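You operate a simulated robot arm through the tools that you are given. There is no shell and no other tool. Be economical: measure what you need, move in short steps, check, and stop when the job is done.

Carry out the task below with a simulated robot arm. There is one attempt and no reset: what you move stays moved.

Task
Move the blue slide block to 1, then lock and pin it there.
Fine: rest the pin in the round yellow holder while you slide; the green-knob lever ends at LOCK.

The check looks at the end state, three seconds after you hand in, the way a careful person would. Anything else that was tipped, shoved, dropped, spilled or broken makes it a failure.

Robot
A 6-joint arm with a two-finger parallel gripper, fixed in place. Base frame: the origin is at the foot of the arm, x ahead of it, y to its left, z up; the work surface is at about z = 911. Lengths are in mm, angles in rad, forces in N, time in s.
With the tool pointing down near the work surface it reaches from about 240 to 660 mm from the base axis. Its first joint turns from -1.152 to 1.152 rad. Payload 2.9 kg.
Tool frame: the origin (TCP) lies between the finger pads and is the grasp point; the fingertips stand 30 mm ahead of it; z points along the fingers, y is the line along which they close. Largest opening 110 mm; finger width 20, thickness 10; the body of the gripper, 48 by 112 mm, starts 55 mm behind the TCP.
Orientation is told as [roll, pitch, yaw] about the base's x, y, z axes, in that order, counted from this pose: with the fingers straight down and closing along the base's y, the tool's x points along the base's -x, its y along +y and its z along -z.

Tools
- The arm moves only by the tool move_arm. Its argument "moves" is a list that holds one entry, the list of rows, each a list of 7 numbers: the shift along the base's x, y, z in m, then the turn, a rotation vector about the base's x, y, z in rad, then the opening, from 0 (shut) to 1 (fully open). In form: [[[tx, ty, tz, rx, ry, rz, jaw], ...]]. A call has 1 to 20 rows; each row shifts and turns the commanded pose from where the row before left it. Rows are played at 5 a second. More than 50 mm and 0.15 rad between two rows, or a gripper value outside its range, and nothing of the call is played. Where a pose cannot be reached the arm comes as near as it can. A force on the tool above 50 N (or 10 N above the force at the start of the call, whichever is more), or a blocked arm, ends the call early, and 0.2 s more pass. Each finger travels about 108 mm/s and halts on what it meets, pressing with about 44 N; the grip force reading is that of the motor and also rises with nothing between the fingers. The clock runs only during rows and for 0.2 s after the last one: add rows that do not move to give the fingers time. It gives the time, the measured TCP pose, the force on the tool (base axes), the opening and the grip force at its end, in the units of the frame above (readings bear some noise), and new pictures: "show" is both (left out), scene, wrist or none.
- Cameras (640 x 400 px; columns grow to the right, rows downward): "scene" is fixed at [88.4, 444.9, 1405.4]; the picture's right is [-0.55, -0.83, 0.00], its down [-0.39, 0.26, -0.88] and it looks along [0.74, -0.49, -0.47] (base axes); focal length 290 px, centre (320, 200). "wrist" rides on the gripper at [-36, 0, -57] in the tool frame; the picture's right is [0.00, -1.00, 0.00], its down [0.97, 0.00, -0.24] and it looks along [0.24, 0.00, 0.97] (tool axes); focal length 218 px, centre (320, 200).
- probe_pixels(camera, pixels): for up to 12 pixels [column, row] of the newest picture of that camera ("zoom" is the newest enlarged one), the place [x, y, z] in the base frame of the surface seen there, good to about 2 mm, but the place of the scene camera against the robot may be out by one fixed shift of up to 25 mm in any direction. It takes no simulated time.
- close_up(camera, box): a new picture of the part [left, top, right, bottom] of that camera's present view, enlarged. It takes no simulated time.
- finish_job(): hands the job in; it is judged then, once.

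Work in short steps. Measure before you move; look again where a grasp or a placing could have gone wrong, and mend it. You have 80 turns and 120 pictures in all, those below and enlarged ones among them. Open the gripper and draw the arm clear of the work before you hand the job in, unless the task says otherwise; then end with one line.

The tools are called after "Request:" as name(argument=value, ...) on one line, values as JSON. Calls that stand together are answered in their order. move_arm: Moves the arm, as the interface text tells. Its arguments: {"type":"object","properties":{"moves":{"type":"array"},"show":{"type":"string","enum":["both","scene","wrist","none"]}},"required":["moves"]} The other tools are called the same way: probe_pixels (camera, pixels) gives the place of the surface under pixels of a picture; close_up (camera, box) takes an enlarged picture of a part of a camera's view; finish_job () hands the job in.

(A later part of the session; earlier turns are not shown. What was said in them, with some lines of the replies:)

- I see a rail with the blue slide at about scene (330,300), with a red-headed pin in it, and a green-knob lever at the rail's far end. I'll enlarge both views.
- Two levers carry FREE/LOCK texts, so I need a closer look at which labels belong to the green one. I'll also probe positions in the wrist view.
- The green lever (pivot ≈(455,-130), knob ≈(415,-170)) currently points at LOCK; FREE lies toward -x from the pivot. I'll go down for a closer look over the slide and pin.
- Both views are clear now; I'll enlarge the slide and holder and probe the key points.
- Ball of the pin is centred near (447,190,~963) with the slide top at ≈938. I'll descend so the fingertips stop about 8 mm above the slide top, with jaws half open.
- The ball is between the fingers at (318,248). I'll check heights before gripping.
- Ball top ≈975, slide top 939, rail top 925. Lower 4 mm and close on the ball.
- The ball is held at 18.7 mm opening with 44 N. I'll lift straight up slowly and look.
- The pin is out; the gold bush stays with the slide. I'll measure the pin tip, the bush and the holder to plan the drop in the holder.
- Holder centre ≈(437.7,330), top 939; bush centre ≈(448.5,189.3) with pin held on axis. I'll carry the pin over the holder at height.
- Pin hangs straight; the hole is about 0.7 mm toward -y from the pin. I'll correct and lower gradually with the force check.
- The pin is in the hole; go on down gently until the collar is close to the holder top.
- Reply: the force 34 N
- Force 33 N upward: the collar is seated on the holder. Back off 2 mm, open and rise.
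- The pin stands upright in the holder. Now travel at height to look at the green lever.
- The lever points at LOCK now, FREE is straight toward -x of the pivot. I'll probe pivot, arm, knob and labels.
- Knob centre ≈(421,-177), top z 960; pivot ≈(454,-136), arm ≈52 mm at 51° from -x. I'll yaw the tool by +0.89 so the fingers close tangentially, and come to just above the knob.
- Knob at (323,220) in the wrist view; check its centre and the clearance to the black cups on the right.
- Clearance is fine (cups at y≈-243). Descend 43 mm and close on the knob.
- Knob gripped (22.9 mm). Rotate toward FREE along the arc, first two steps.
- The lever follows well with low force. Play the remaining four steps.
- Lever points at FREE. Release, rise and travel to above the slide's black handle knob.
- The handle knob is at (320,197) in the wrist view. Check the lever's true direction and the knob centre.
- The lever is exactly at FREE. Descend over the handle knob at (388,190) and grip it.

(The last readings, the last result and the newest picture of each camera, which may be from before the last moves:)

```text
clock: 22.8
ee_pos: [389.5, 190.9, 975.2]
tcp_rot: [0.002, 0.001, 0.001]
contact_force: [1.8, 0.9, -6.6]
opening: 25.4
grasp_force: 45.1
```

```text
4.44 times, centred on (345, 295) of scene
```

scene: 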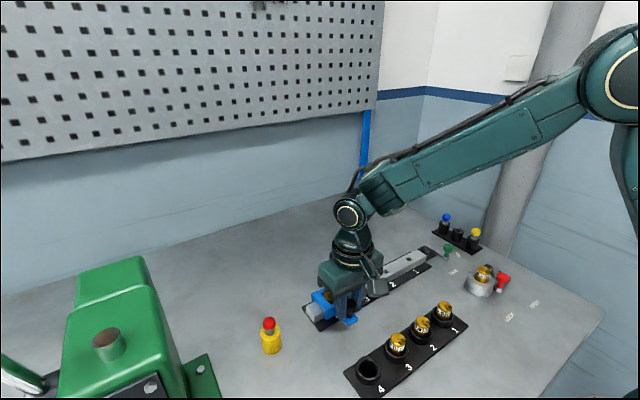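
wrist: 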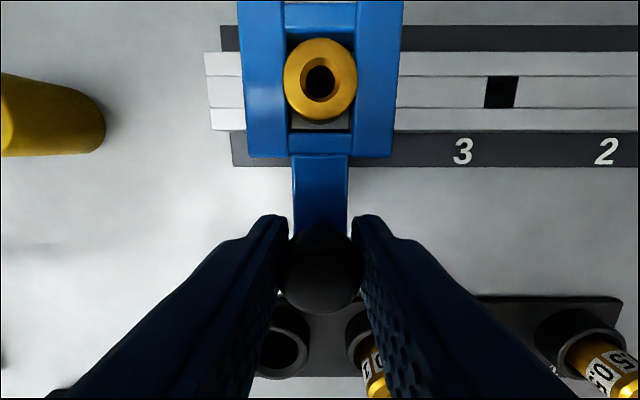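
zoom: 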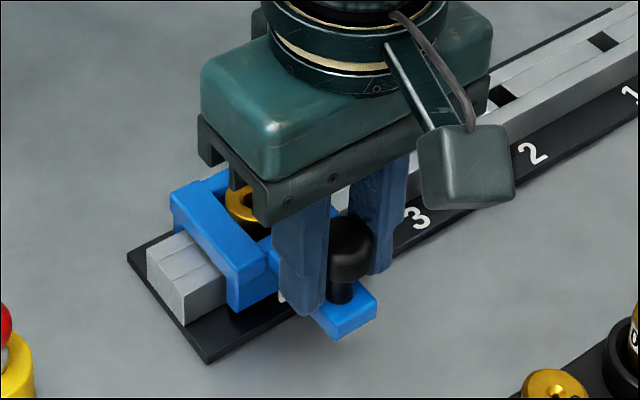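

Handle knob gripped at 25.4 mm. Slide toward -y, first a 40 mm test.

Request:
move_arm(moves=[[[0, -0.01, 0, 0, 0, 0, 0], [0, -0.015, 0, 0, 0, 0, 0], [0, -0.015, 0, 0, 0, 0, 0], [0, 0, 0, 0, 0, 0, 0]]], show="wrist")

```text
clock: 23.8
ee_pos: [388.8, 150.2, 973.0]
tcp_rot: [-0.001, 0.002, -0.002]
contact_force: [1.6, -0.7, -11.1]
opening: 25.2
grasp_force: 44.6
```

wrist: 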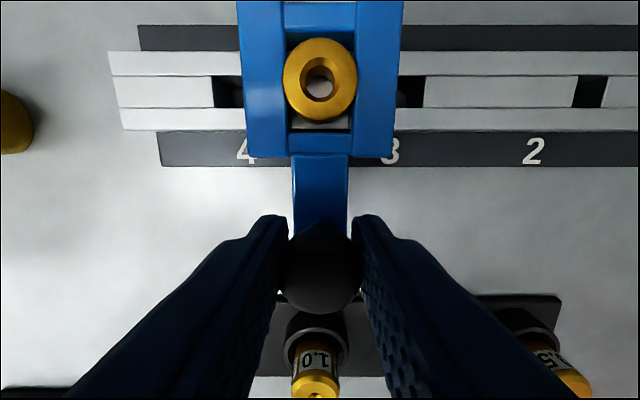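

It slides freely. Continue 190 mm, leaving about 10 mm to align by eye.

Request:
move_arm(moves=[[[0, -0.02, 0, 0, 0, 0, 0], [0, -0.02, 0, 0, 0, 0, 0], [0, -0.02, 0, 0, 0, 0, 0], [0, -0.02, 0, 0, 0, 0, 0], [0, -0.02, 0, 0, 0, 0, 0], [0, -0.02, 0, 0, 0, 0, 0], [0, -0.02, 0, 0, 0, 0, 0], [0, -0.02, 0, 0, 0, 0, 0], [0, -0.02, 0, 0, 0, 0, 0], [0, -0.01, 0, 0, 0, 0, 0], [0, 0, 0, 0, 0, 0, 0]]])

```text
clock: 26.2
ee_pos: [389.1, -40.0, 974.2]
tcp_rot: [0.001, 0.002, 0.0]
contact_force: [-7.2, -1.1, -18.0]
opening: 25.2
grasp_force: 44.8
```

scene: 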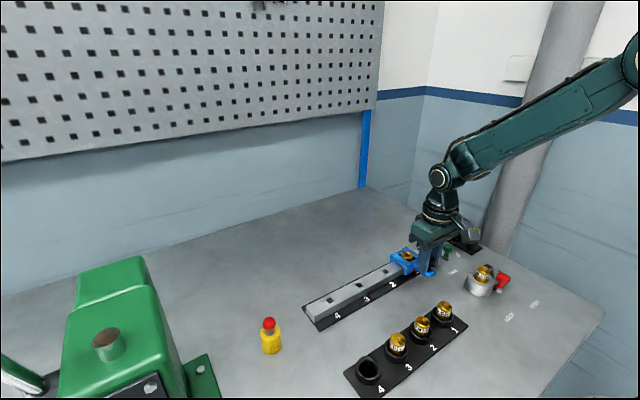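
wrist: 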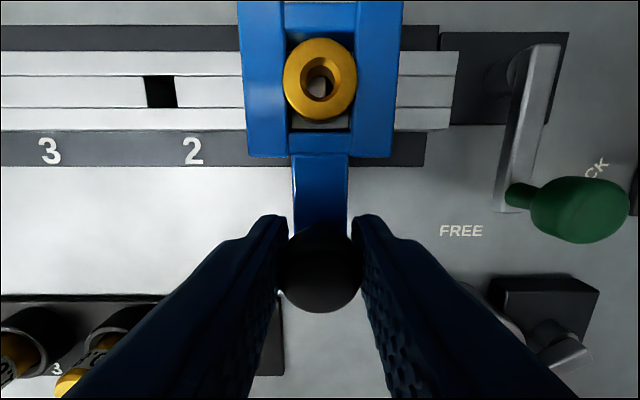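

Hole 2 shows at column 161; with 180 px per 80 mm (from the start picture) the slide is 70.7 mm past it, so 9.3 mm remain. Move that and inspect through the bush.

Request:
move_arm(moves=[[[0, -0.005, 0.0005, 0, 0, 0, 0], [0, -0.0043, 0.0005, 0, 0, 0, 0], [0, 0, 0, 0, 0, 0, 0]]])

Request:
close_up(camera="wrist", box=[270, 20, 370, 140])

```text
clock: 27.0
ee_pos: [388.3, -49.1, 973.7]
tcp_rot: [0.001, 0.0, 0.002]
contact_force: [-0.3, -0.7, -35.9]
opening: 25.6
grasp_force: 44.7
```

scene: 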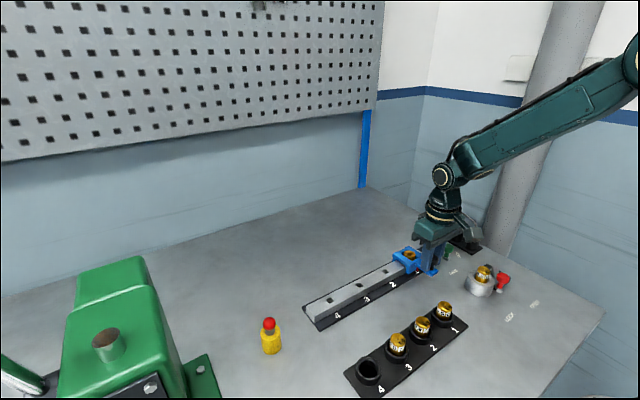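
wrist: 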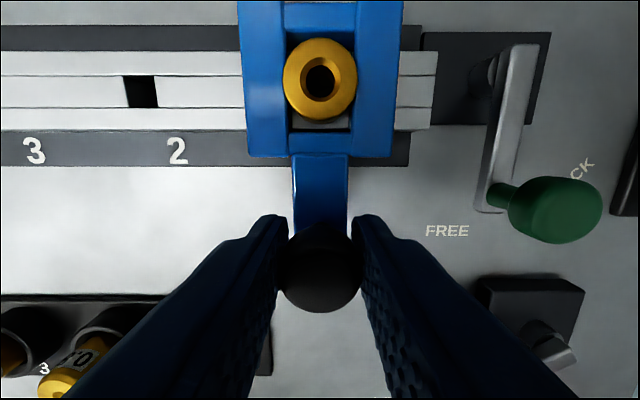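

```text
3.33 times, centred on (320, 80) of wrist
```

zoom: 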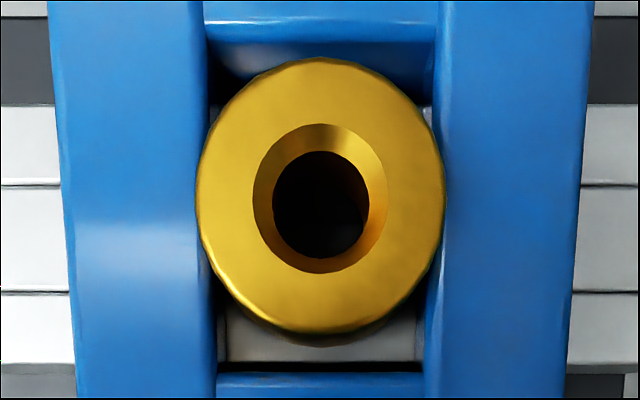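

Hole 2 is now 179.5 px away and the bush shows fully dark: aligned at 1. The -36 N is me lifting slightly; relax 2 mm down, open and rise.

Request:
move_arm(moves=[[[0, 0, -0.0015, 0, 0, 0, 0], [0, 0, 0, 0, 0, 0, 0.15], [0, 0, 0, 0, 0, 0, 0.25], [0, 0, 0, 0, 0, 0, 0.45], [0, 0, 0.03, 0, 0, 0, 0.45], [0.01, 0, 0.035, 0, 0, 0, 0.45], [0.01, 0, 0.035, 0, 0, 0, 0.45], [0, 0, 0, 0, 0, 0, 0.45]]])

Request:
close_up(camera="wrist", box=[200, 70, 440, 220])

```text
clock: 28.8
ee_pos: [407.1, -48.6, 1075.1]
tcp_rot: [0.001, 0.001, 0.002]
contact_force: [-0.4, -0.1, 0.0]
opening: 49.3
grasp_force: 0.1
```

scene: 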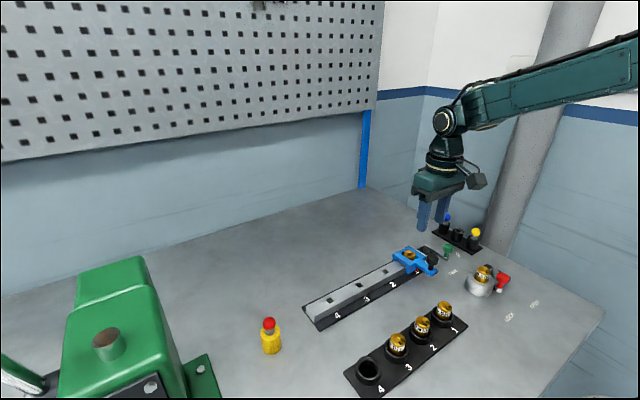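
wrist: 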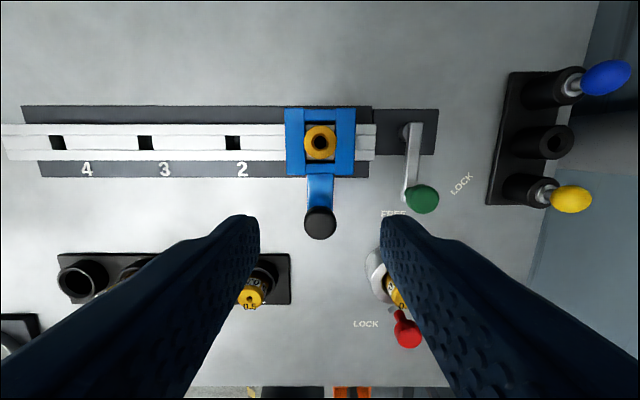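

```text
2.67 times, centred on (320, 145) of wrist
```

zoom: 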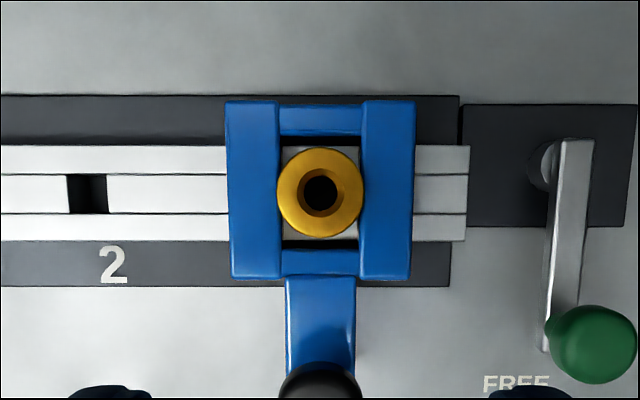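

Slide sits exactly at 1 (holes 4,3,2 at columns 57,145,232; bush at 320). Now back to the pin in the holder.

Request:
move_arm(moves=[[[0.0034, 0.042, 0, 0, 0, 0, 0.45], [0.0034, 0.042, 0, 0, 0, 0, 0.45], [0.0034, 0.042, 0, 0, 0, 0, 0.45], [0.0034, 0.042, 0, 0, 0, 0, 0.45], [0.0034, 0.042, 0, 0, 0, 0, 0.45], [0.0034, 0.042, 0, 0, 0, 0, 0.45], [0.0034, 0.042, 0, 0, 0, 0, 0.45], [0.0034, 0.042, 0, 0, 0, 0, 0.45], [0.0034, 0.0432, 0, 0, 0, 0, 0.45], [0, 0, -0.04, 0, 0, 0, 0.45], [0, 0, 0, 0, 0, 0, 0.45]]])

Request:
probe_pixels(camera="wrist", pixels=[[320, 200], [320, 210], [320, 220], [310, 210], [330, 210]])

Request:
close_up(camera="wrist", box=[260, 150, 380, 270])

```text
clock: 31.2
ee_pos: [437.4, 329.5, 1033.9]
tcp_rot: [0.001, 0.001, 0.002]
contact_force: [0.4, 0.5, 0.8]
opening: 49.6
grasp_force: 0.0
```

scene: 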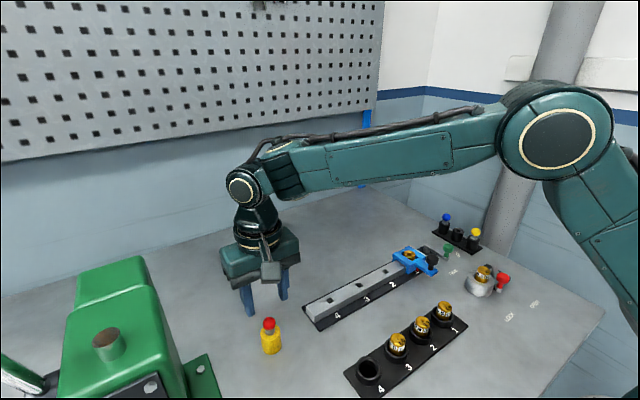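
wrist: 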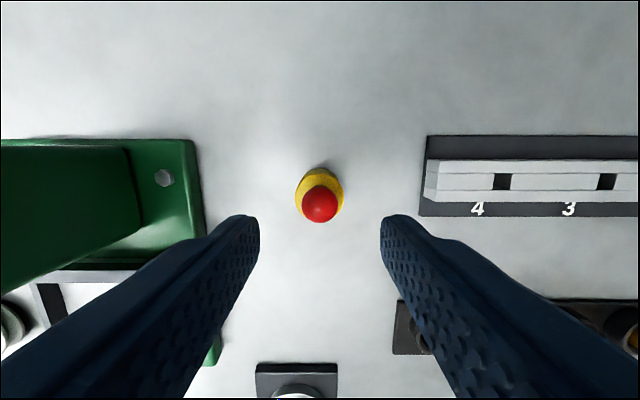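

```text
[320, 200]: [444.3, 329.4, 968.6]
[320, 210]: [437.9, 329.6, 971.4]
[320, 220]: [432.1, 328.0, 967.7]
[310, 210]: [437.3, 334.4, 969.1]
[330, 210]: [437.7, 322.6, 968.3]
```

```text
3.33 times, centred on (320, 210) of wrist
```

zoom: 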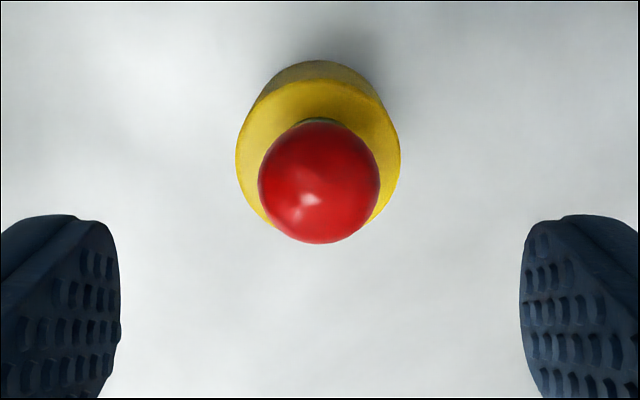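

Ball top at (437.8,329.5,971.4), so its centre is ≈961. Descend to TCP ≈971 (tips 2 mm above the holder) and grip.

Request:
move_arm(moves=[[[0, 0, -0.03, 0, 0, 0, 0.45], [0, 0, -0.023, 0, 0, 0, 0.45], [0, 0, -0.01, 0, 0, 0, 0.45], [0, 0, 0, 0, 0, 0, 0.25], [0, 0, 0, 0, 0, 0, 0], [0, 0, 0, 0, 0, 0, 0], [0, 0, 0, 0, 0, 0, 0]]])

Request:
close_up(camera="scene", box=[230, 280, 310, 360])

```text
clock: 32.8
ee_pos: [438.1, 329.5, 972.2]
tcp_rot: [0.001, -0.001, 0.003]
contact_force: [0.1, -1.2, 0.0]
opening: 18.9
grasp_force: 44.0
```

scene: 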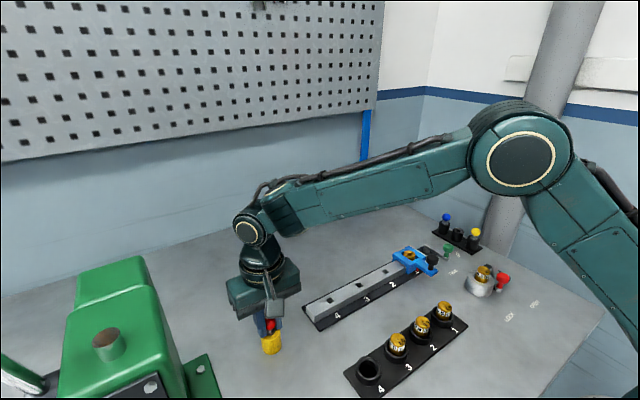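
wrist: 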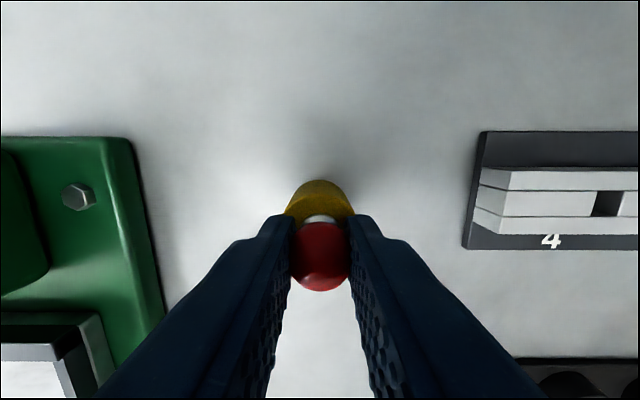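

```text
5.00 times, centred on (270, 320) of scene
```

zoom: 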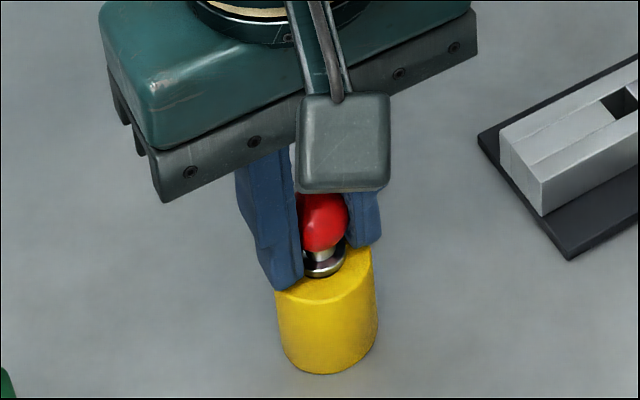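

Gripped at 18.9 mm. Lift smoothly 65 mm and check the grip.

Request:
move_arm(moves=[[[0, 0, 0.005, 0, 0, 0, 0], [0, 0, 0.01, 0, 0, 0, 0], [0, 0, 0.01, 0, 0, 0, 0], [0, 0, 0.015, 0, 0, 0, 0], [0, 0, 0.015, 0, 0, 0, 0], [0, 0, 0.01, 0, 0, 0, 0], [0, 0, 0, 0, 0, 0, 0]]], show="none")

Request:
move_arm(moves=[[[0.0005, -0.008, 0, 0, 0, 0, 0], [0.0005, -0.016, 0, 0, 0, 0, 0], [0.0005, -0.022, 0, 0, 0, 0, 0], [0.0005, -0.022, 0, 0, 0, 0, 0], [0.0005, -0.022, 0, 0, 0, 0, 0], [0.0005, -0.022, 0, 0, 0, 0, 0], [0.0005, -0.022, 0, 0, 0, 0, 0], [0.0005, -0.022, 0, 0, 0, 0, 0], [0.0005, -0.022, 0, 0, 0, 0, 0], [0.0005, -0.022, 0, 0, 0, 0, 0], [0, 0, 0, 0, 0, 0, 0]]])

Request:
close_up(camera="scene", box=[300, 210, 420, 310])

```text
clock: 34.4
ee_pos: [438.6, 330.4, 1036.3]
tcp_rot: [0.002, -0.001, 0.003]
contact_force: [0.2, 0.6, -1.0]
opening: 18.7
grasp_force: 44.2
```

```text
clock: 36.8
ee_pos: [444.8, 128.6, 1034.9]
tcp_rot: [0.001, 0.0, 0.001]
contact_force: [0.7, 0.5, -0.2]
opening: 17.2
grasp_force: 43.8
```

scene: 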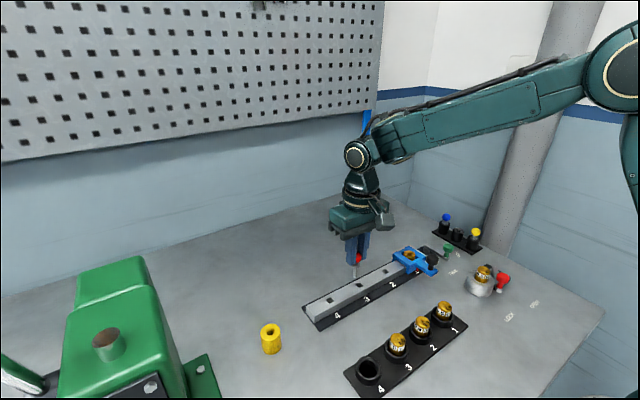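
wrist: 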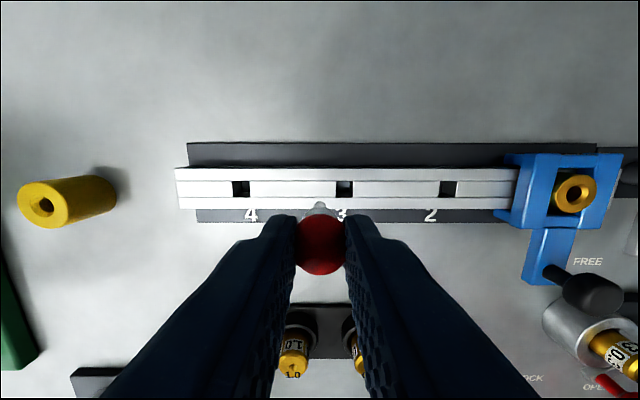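

```text
4.00 times, centred on (360, 260) of scene
```

zoom: 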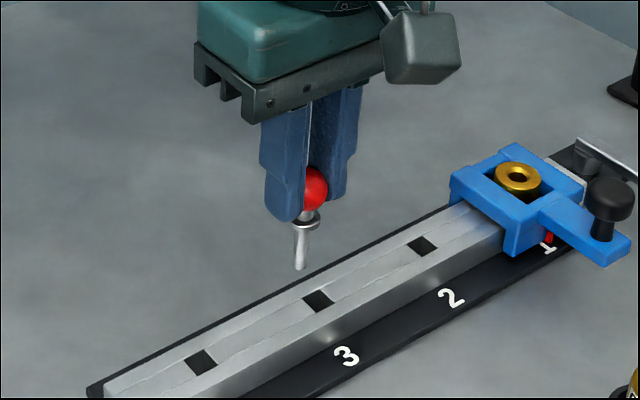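

The pin is held but creeping slowly in the grip (17.2 mm). Continue without delay to above the bush.

Request:
move_arm(moves=[[[0.0004, -0.02, 0, 0, 0, 0, 0], [0.0004, -0.024, 0, 0, 0, 0, 0], [0.0004, -0.028, 0, 0, 0, 0, 0], [0.0004, -0.028, 0, 0, 0, 0, 0], [0.0004, -0.028, 0, 0, 0, 0, 0], [0.0004, -0.024, 0, 0, 0, 0, 0], [0.0002, -0.018, 0, 0, 0, 0, 0], [0, -0.008, 0, 0, 0, 0, 0], [0, 0, 0, 0, 0, 0, 0]]])

Request:
close_up(camera="scene", box=[370, 200, 460, 290])

Request:
close_up(camera="wrist", box=[260, 140, 380, 260])

```text
clock: 38.8
ee_pos: [446.2, -47.9, 1035.9]
tcp_rot: [0.003, 0.0, 0.003]
contact_force: [0.5, -0.6, 0.0]
opening: 17.8
grasp_force: 43.9
```

scene: 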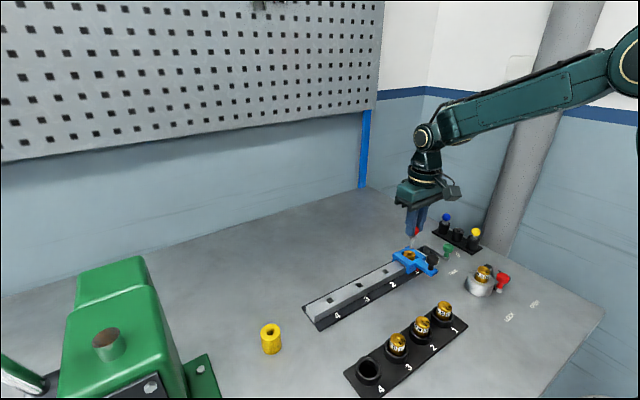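
wrist: 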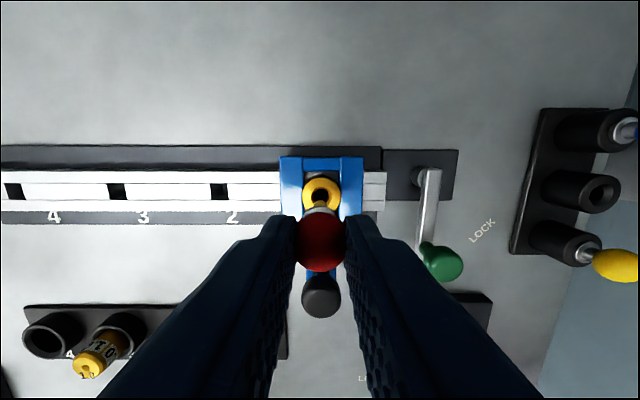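

```text
4.44 times, centred on (415, 245) of scene
```

zoom: 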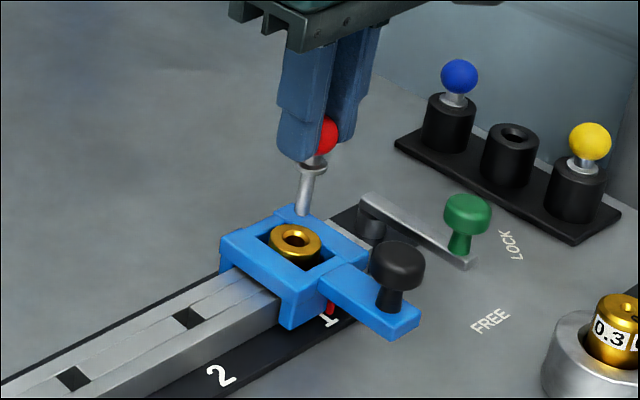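

```text
3.33 times, centred on (320, 200) of wrist
```

zoom: 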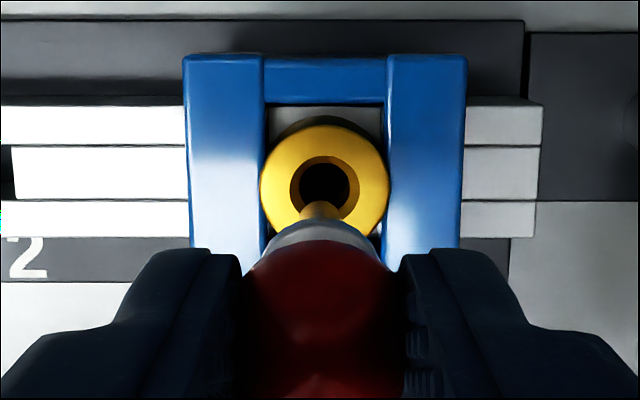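

Checking the pin's tilt: in the scene it leans slightly left. Probe the shaft along its length, and the bush.

Request:
close_up(camera="scene", box=[395, 220, 435, 270])

Request:
probe_pixels(camera="wrist", pixels=[[320, 203], [320, 200], [310, 188], [333, 188], [321, 178], [321, 183]])

```text
8.00 times, centred on (415, 245) of scene
```

zoom: 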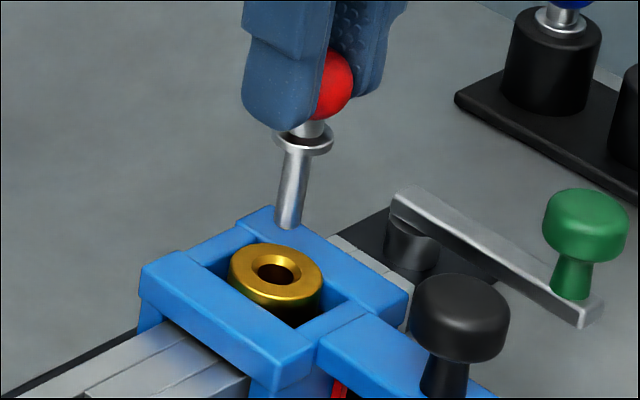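

```text
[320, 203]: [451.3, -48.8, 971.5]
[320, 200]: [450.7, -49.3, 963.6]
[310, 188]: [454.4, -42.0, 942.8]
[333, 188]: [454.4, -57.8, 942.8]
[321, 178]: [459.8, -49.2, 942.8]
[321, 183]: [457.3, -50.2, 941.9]
```

Request:
probe_pixels(camera="zoom", pixels=[[296, 160], [293, 180], [290, 200], [287, 220], [303, 140], [335, 85], [235, 262], [318, 276], [285, 246], [270, 298], [255, 262], [294, 275]])

```text
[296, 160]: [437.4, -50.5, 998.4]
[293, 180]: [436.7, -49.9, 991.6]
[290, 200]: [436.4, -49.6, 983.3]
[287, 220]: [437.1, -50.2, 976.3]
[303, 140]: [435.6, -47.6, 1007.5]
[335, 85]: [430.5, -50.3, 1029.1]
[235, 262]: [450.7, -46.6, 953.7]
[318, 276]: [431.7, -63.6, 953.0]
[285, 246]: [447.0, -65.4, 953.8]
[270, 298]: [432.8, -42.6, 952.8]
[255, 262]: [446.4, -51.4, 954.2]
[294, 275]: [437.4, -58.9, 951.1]
```

The shaft is vertical, and the bush lies about 1 mm toward -y and 0.6 mm toward +x of the tip. Correct and lower into the bush.

Request:
move_arm(moves=[[[0.0006, -0.001, -0.01, 0, 0, 0, 0], [0, 0, -0.01, 0, 0, 0, 0], [0, 0, -0.006, 0, 0, 0, 0], [0, 0, -0.005, 0, 0, 0, 0], [0, 0, 0, 0, 0, 0, 0]]])

Request:
close_up(camera="scene", box=[395, 220, 435, 270])

```text
clock: 40.0
ee_pos: [447.4, -49.1, 1004.3]
tcp_rot: [0.003, 0.001, 0.002]
contact_force: [-0.8, -0.4, -0.2]
opening: 18.0
grasp_force: 44.4
```

scene: 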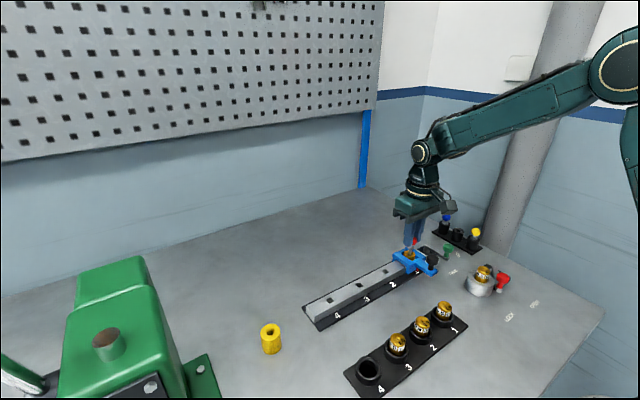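
wrist: 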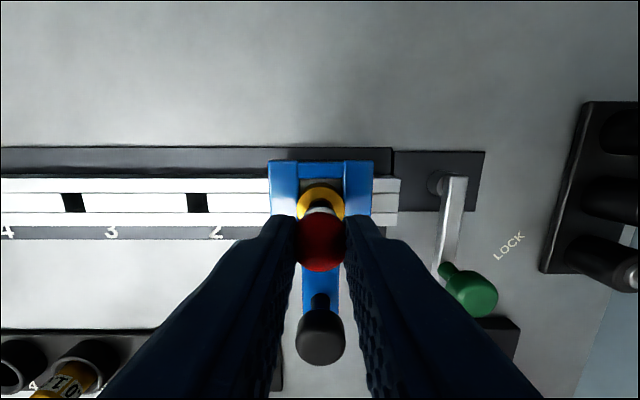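

```text
8.00 times, centred on (415, 245) of scene
```

zoom: 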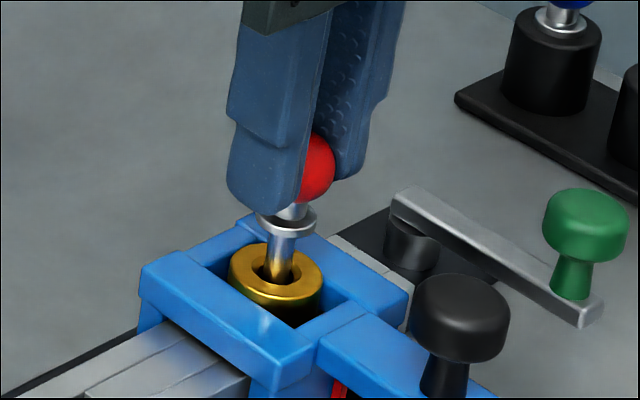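

The shaft is entering the bush hole with no force. Lower on with small steps.

Request:
move_arm(moves=[[[0, 0, -0.005, 0, 0, 0, 0], [0, 0, -0.005, 0, 0, 0, 0], [0, 0, -0.005, 0, 0, 0, 0], [0, 0, -0.004, 0, 0, 0, 0], [0, 0, 0, 0, 0, 0, 0]]])

Request:
close_up(camera="scene", box=[395, 220, 435, 270])

```text
clock: 41.2
ee_pos: [447.4, -49.2, 985.6]
tcp_rot: [0.002, 0.0, 0.003]
contact_force: [-0.1, -0.8, 0.2]
opening: 18.2
grasp_force: 43.7
```

scene: 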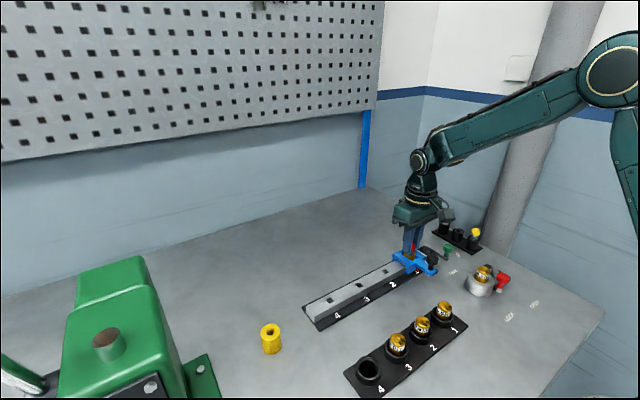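
wrist: 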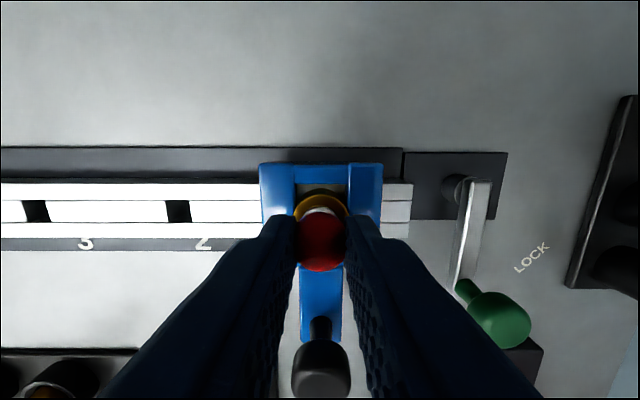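

```text
8.00 times, centred on (415, 245) of scene
```

zoom: 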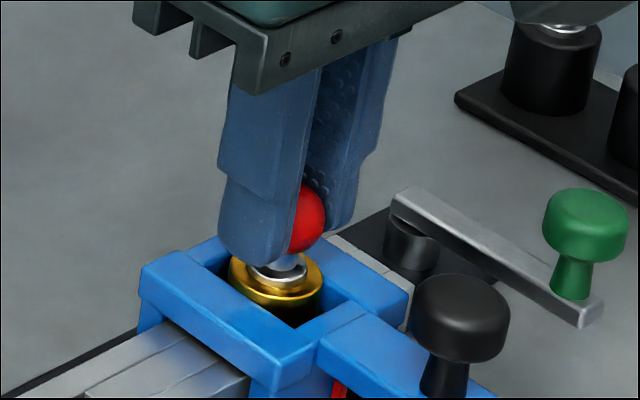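

Only a few millimetres remain before the collar touches. Lower until contact.

Request:
move_arm(moves=[[[0, 0, -0.003, 0, 0, 0, 0], [0, 0, -0.002, 0, 0, 0, 0], [0, 0, -0.002, 0, 0, 0, 0], [0, 0, -0.001, 0, 0, 0, 0], [0, 0, 0, 0, 0, 0, 0]]], show="scene")

Request:
close_up(camera="scene", box=[395, 220, 435, 270])

```text
clock: 42.4
ee_pos: [448.9, -49.2, 979.8]
tcp_rot: [0.001, -0.011, 0.002]
contact_force: [-1.1, 1.4, 40.2]
opening: 17.7
grasp_force: 44.0
```

scene: 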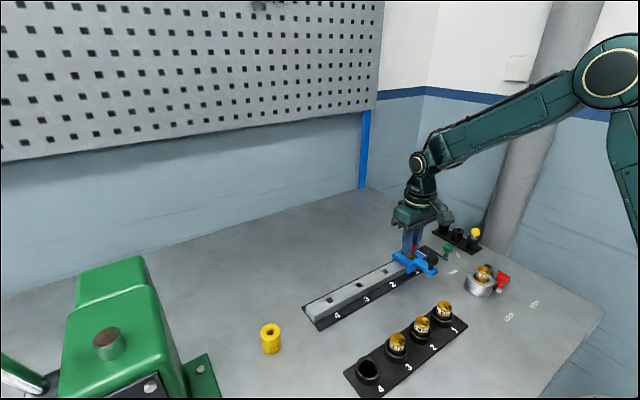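

```text
8.00 times, centred on (415, 245) of scene
```

zoom: 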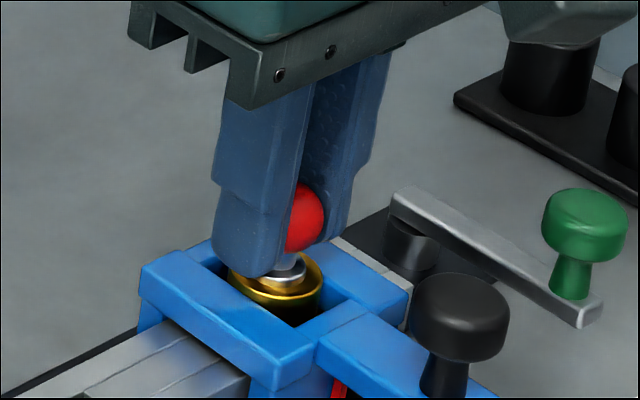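

Contact at 40 N: the collar is on the bush. Release, rise and compare the ball height with the original (top 975).

Request:
move_arm(moves=[[[0, 0, 0.002, 0, 0, 0, 0], [0, 0, 0, 0, 0, 0, 0.2], [0, 0, 0, 0, 0, 0, 0.45], [0, 0, 0, 0, 0, 0, 0.45], [0, 0, 0.03, 0, 0, 0, 0.45], [0, 0, 0.04, 0, 0, 0, 0.45], [0, 0, 0.04, 0, 0, 0, 0.45], [0, 0, 0, 0, 0, 0, 0.45]]])

Request:
close_up(camera="scene", box=[385, 215, 445, 285])

Request:
probe_pixels(camera="wrist", pixels=[[320, 172], [320, 178], [320, 184], [320, 190], [326, 182]])

```text
clock: 44.2
ee_pos: [448.6, -48.8, 1090.3]
tcp_rot: [0.003, 0.0, 0.002]
contact_force: [-0.5, 0.8, 0.1]
opening: 49.6
grasp_force: 0.0
```

scene: 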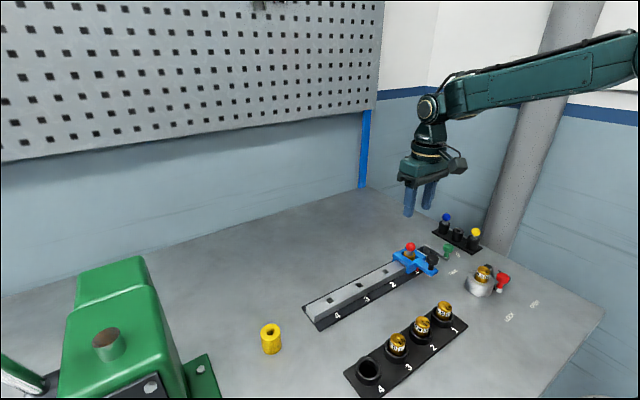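
wrist: 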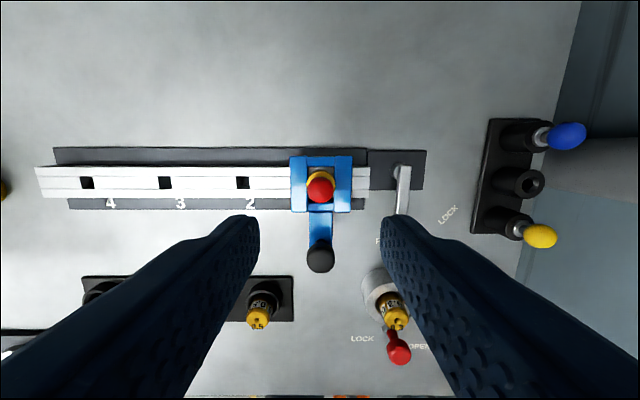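

```text
5.71 times, centred on (415, 250) of scene
```

zoom: 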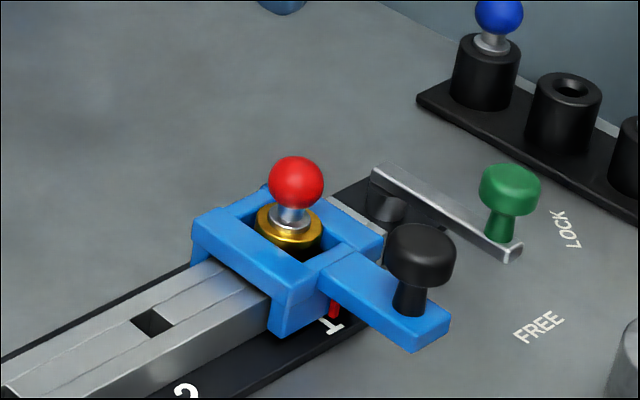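

```text
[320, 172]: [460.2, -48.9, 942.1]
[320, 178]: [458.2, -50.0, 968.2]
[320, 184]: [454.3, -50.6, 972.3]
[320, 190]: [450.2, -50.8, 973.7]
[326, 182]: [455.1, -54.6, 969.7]
```

Ball top ≈974, same as the original seating, so the pin is fully in at 1. Now go above the green knob at FREE (≈(403,-135)).

Request:
move_arm(moves=[[[-0.023, -0.043, 0, 0, 0, 0, 0.45], [-0.023, -0.043, 0, 0, 0, 0, 0.45], [0, 0, -0.04, 0, 0, 0, 0.45], [0, 0, -0.04, 0, 0, 0, 0.45], [0, 0, 0, 0, 0, 0, 0.45]]])

Request:
probe_pixels(camera="wrist", pixels=[[302, 219], [320, 219], [338, 219], [320, 205], [320, 235], [320, 120]])

```text
clock: 45.4
ee_pos: [400.7, -132.7, 1008.7]
tcp_rot: [0.0, -0.001, 0.002]
contact_force: [1.0, 0.3, 0.2]
opening: 49.9
grasp_force: 0.0
```

scene: 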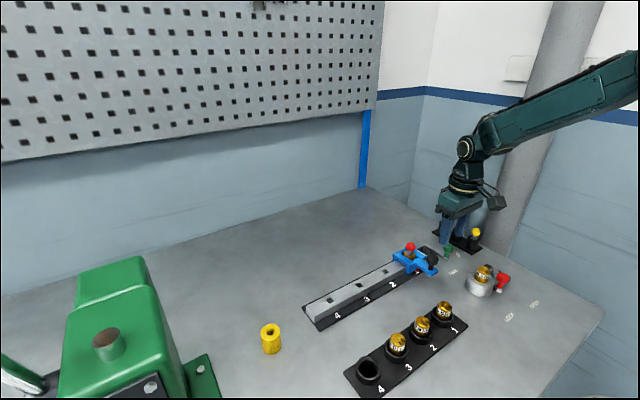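
wrist: 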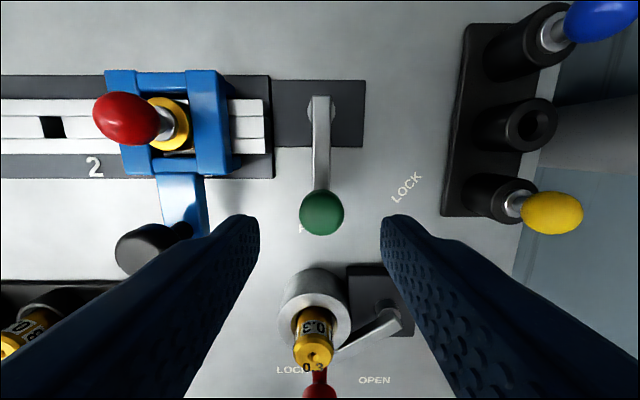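

```text
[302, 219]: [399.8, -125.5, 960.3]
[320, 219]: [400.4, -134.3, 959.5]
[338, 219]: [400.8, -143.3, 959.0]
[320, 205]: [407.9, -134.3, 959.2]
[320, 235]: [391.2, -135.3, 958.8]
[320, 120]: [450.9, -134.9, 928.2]
```

Knob centre ≈(403.5,-135). Correct 2–3 mm, descend and grip.

Request:
move_arm(moves=[[[0.002, -0.0015, -0.02, 0, 0, 0, 0.45], [0, 0, -0.025, 0, 0, 0, 0.45], [0, 0, 0, 0, 0, 0, 0.3], [0, 0, 0, 0, 0, 0, 0.1], [0, 0, 0, 0, 0, 0, 0], [0, 0, 0, 0, 0, 0, 0]]], show="wrist")

```text
clock: 46.8
ee_pos: [403.3, -136.0, 965.0]
tcp_rot: [0.002, -0.002, 0.001]
contact_force: [0.0, 0.1, -5.5]
opening: 22.9
grasp_force: 45.7
```

wrist: 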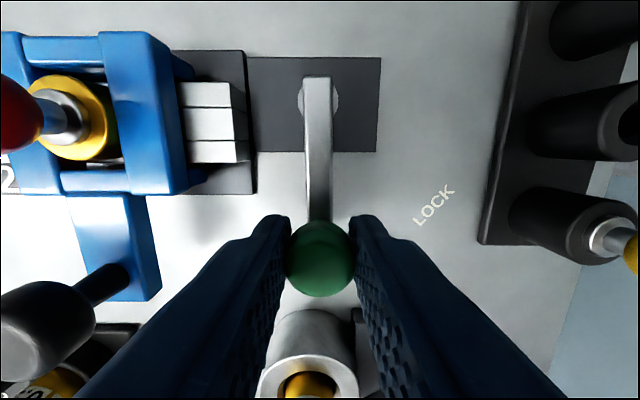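

Gripped. Play the arc in reverse toward LOCK.

Request:
move_arm(moves=[[[0.0006, -0.0076, 0, 0, 0, 0.148, 0], [0.0017, -0.0075, 0, 0, 0, 0.148, 0], [0.0027, -0.0071, 0, 0, 0, 0.148, 0], [0.0038, -0.0065, 0, 0, 0, 0.148, 0], [0.0047, -0.006, 0, 0, 0, 0.148, 0], [0.0055, -0.0053, 0, 0, 0, 0.148, 0], [0, 0, 0, 0, 0, 0, 0]]])

```text
clock: 48.4
ee_pos: [424.3, -177.1, 964.2]
tcp_rot: [0.001, 0.0, 0.89]
contact_force: [-0.8, -4.0, -4.4]
opening: 23.0
grasp_force: 45.1
```

scene: 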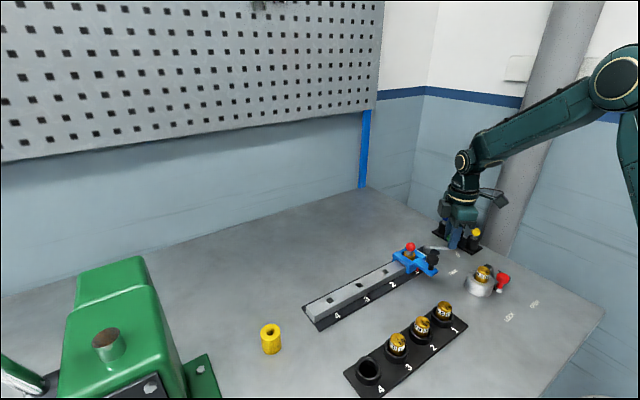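
wrist: 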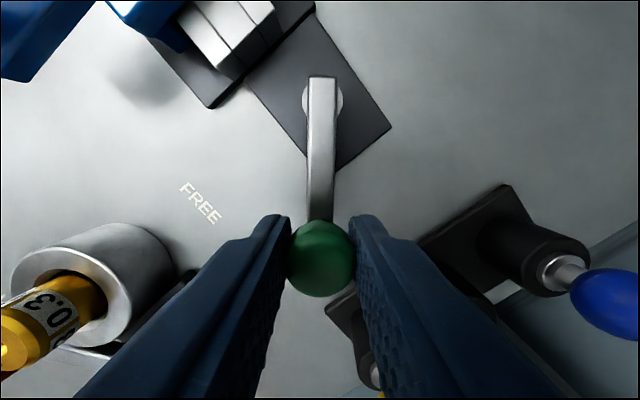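

The lever is back at its starting LOCK angle (same view as when first gripped). Release, rise, unwind the yaw and draw back.

Request:
move_arm(moves=[[[0, 0, 0, 0, 0, 0, 0.2], [0, 0, 0, 0, 0, 0, 0.45], [0, 0, 0.03, 0, 0, 0, 0.45], [0, 0, 0.04, 0, 0, 0, 0.45], [0, 0, 0.04, 0, 0, 0, 0.45], [-0.005, 0.01, 0.03, 0, 0, -0.148, 0.45], [-0.005, 0.01, 0.03, 0, 0, -0.148, 0.45], [-0.005, 0.01, 0.03, 0, 0, -0.148, 0.45], [-0.005, 0.01, 0.03, 0, 0, -0.148, 0.45], [-0.005, 0.01, 0.02, 0, 0, -0.148, 0.45], [-0.005, 0.01, 0.01, 0, 0, -0.148, 0.6], [-0.005, 0.02, 0, 0, 0, 0, 1], [0, 0, 0, 0, 0, 0, 1]]])

Request:
close_up(camera="scene", box=[380, 200, 500, 300])

Request:
close_up(camera="wrist", box=[200, 100, 440, 260])

```text
clock: 51.2
ee_pos: [388.4, -96.6, 1224.8]
tcp_rot: [0.0, -0.001, 0.002]
contact_force: [0.3, -0.6, -0.7]
opening: 109.9
grasp_force: 0.0
```

scene: 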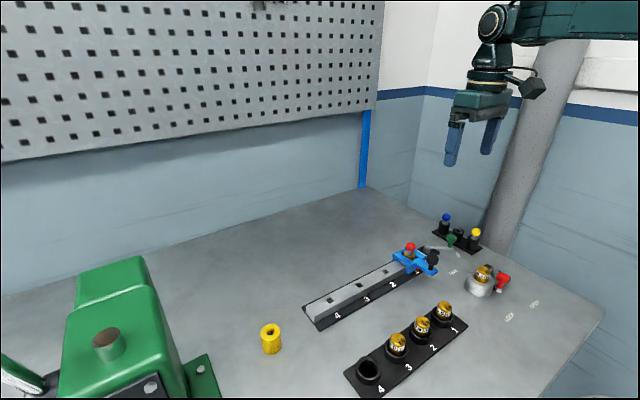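
wrist: 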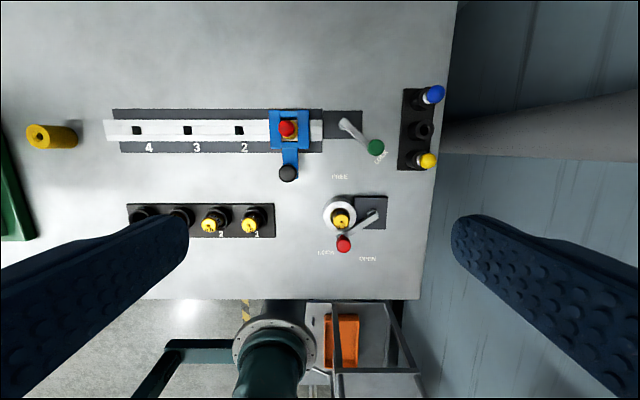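

```text
4.00 times, centred on (440, 250) of scene
```

zoom: 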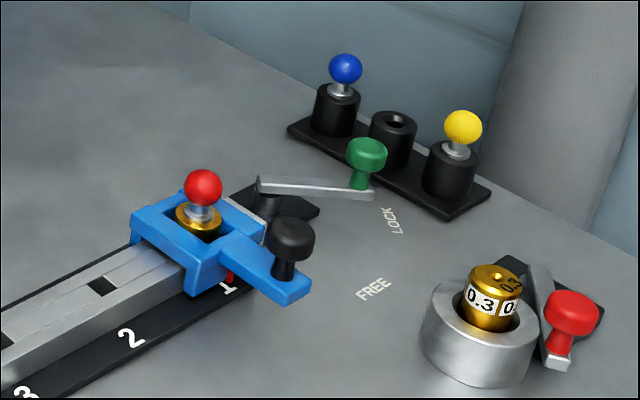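

```text
2.50 times, centred on (320, 180) of wrist
```

zoom: 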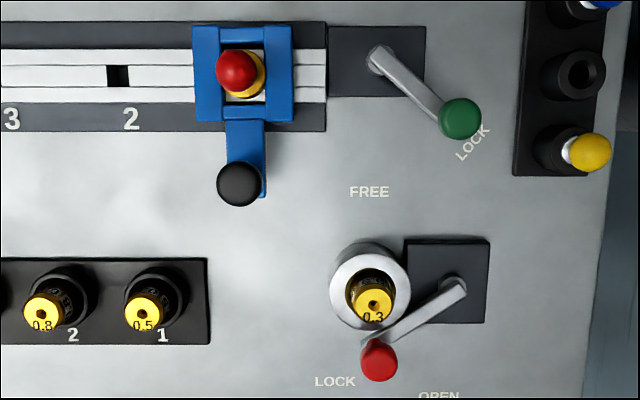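

The slide's red pointer is at 1, the pin is seated and the lever is at LOCK. A final check of the lever angle against its start (knob ≈(422,-176)).

Request:
probe_pixels(camera="wrist", pixels=[[344, 124], [350, 131], [358, 138], [375, 147], [371, 147], [380, 147], [384, 156]])

```text
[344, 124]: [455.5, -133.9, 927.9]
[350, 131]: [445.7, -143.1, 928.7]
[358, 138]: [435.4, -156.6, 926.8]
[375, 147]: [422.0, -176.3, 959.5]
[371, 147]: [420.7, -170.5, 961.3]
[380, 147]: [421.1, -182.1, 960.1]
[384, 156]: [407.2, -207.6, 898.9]
```

The knob is back at (422,-176), the same as its starting LOCK position, and the arm is clear with the gripper open. Handing in.

Request:
finish_job()

```text
The job is handed in.
```

The blue slide block is at 1 with the pin fully seated, the green-knob lever is at LOCK, and the arm is clear with the gripper open.
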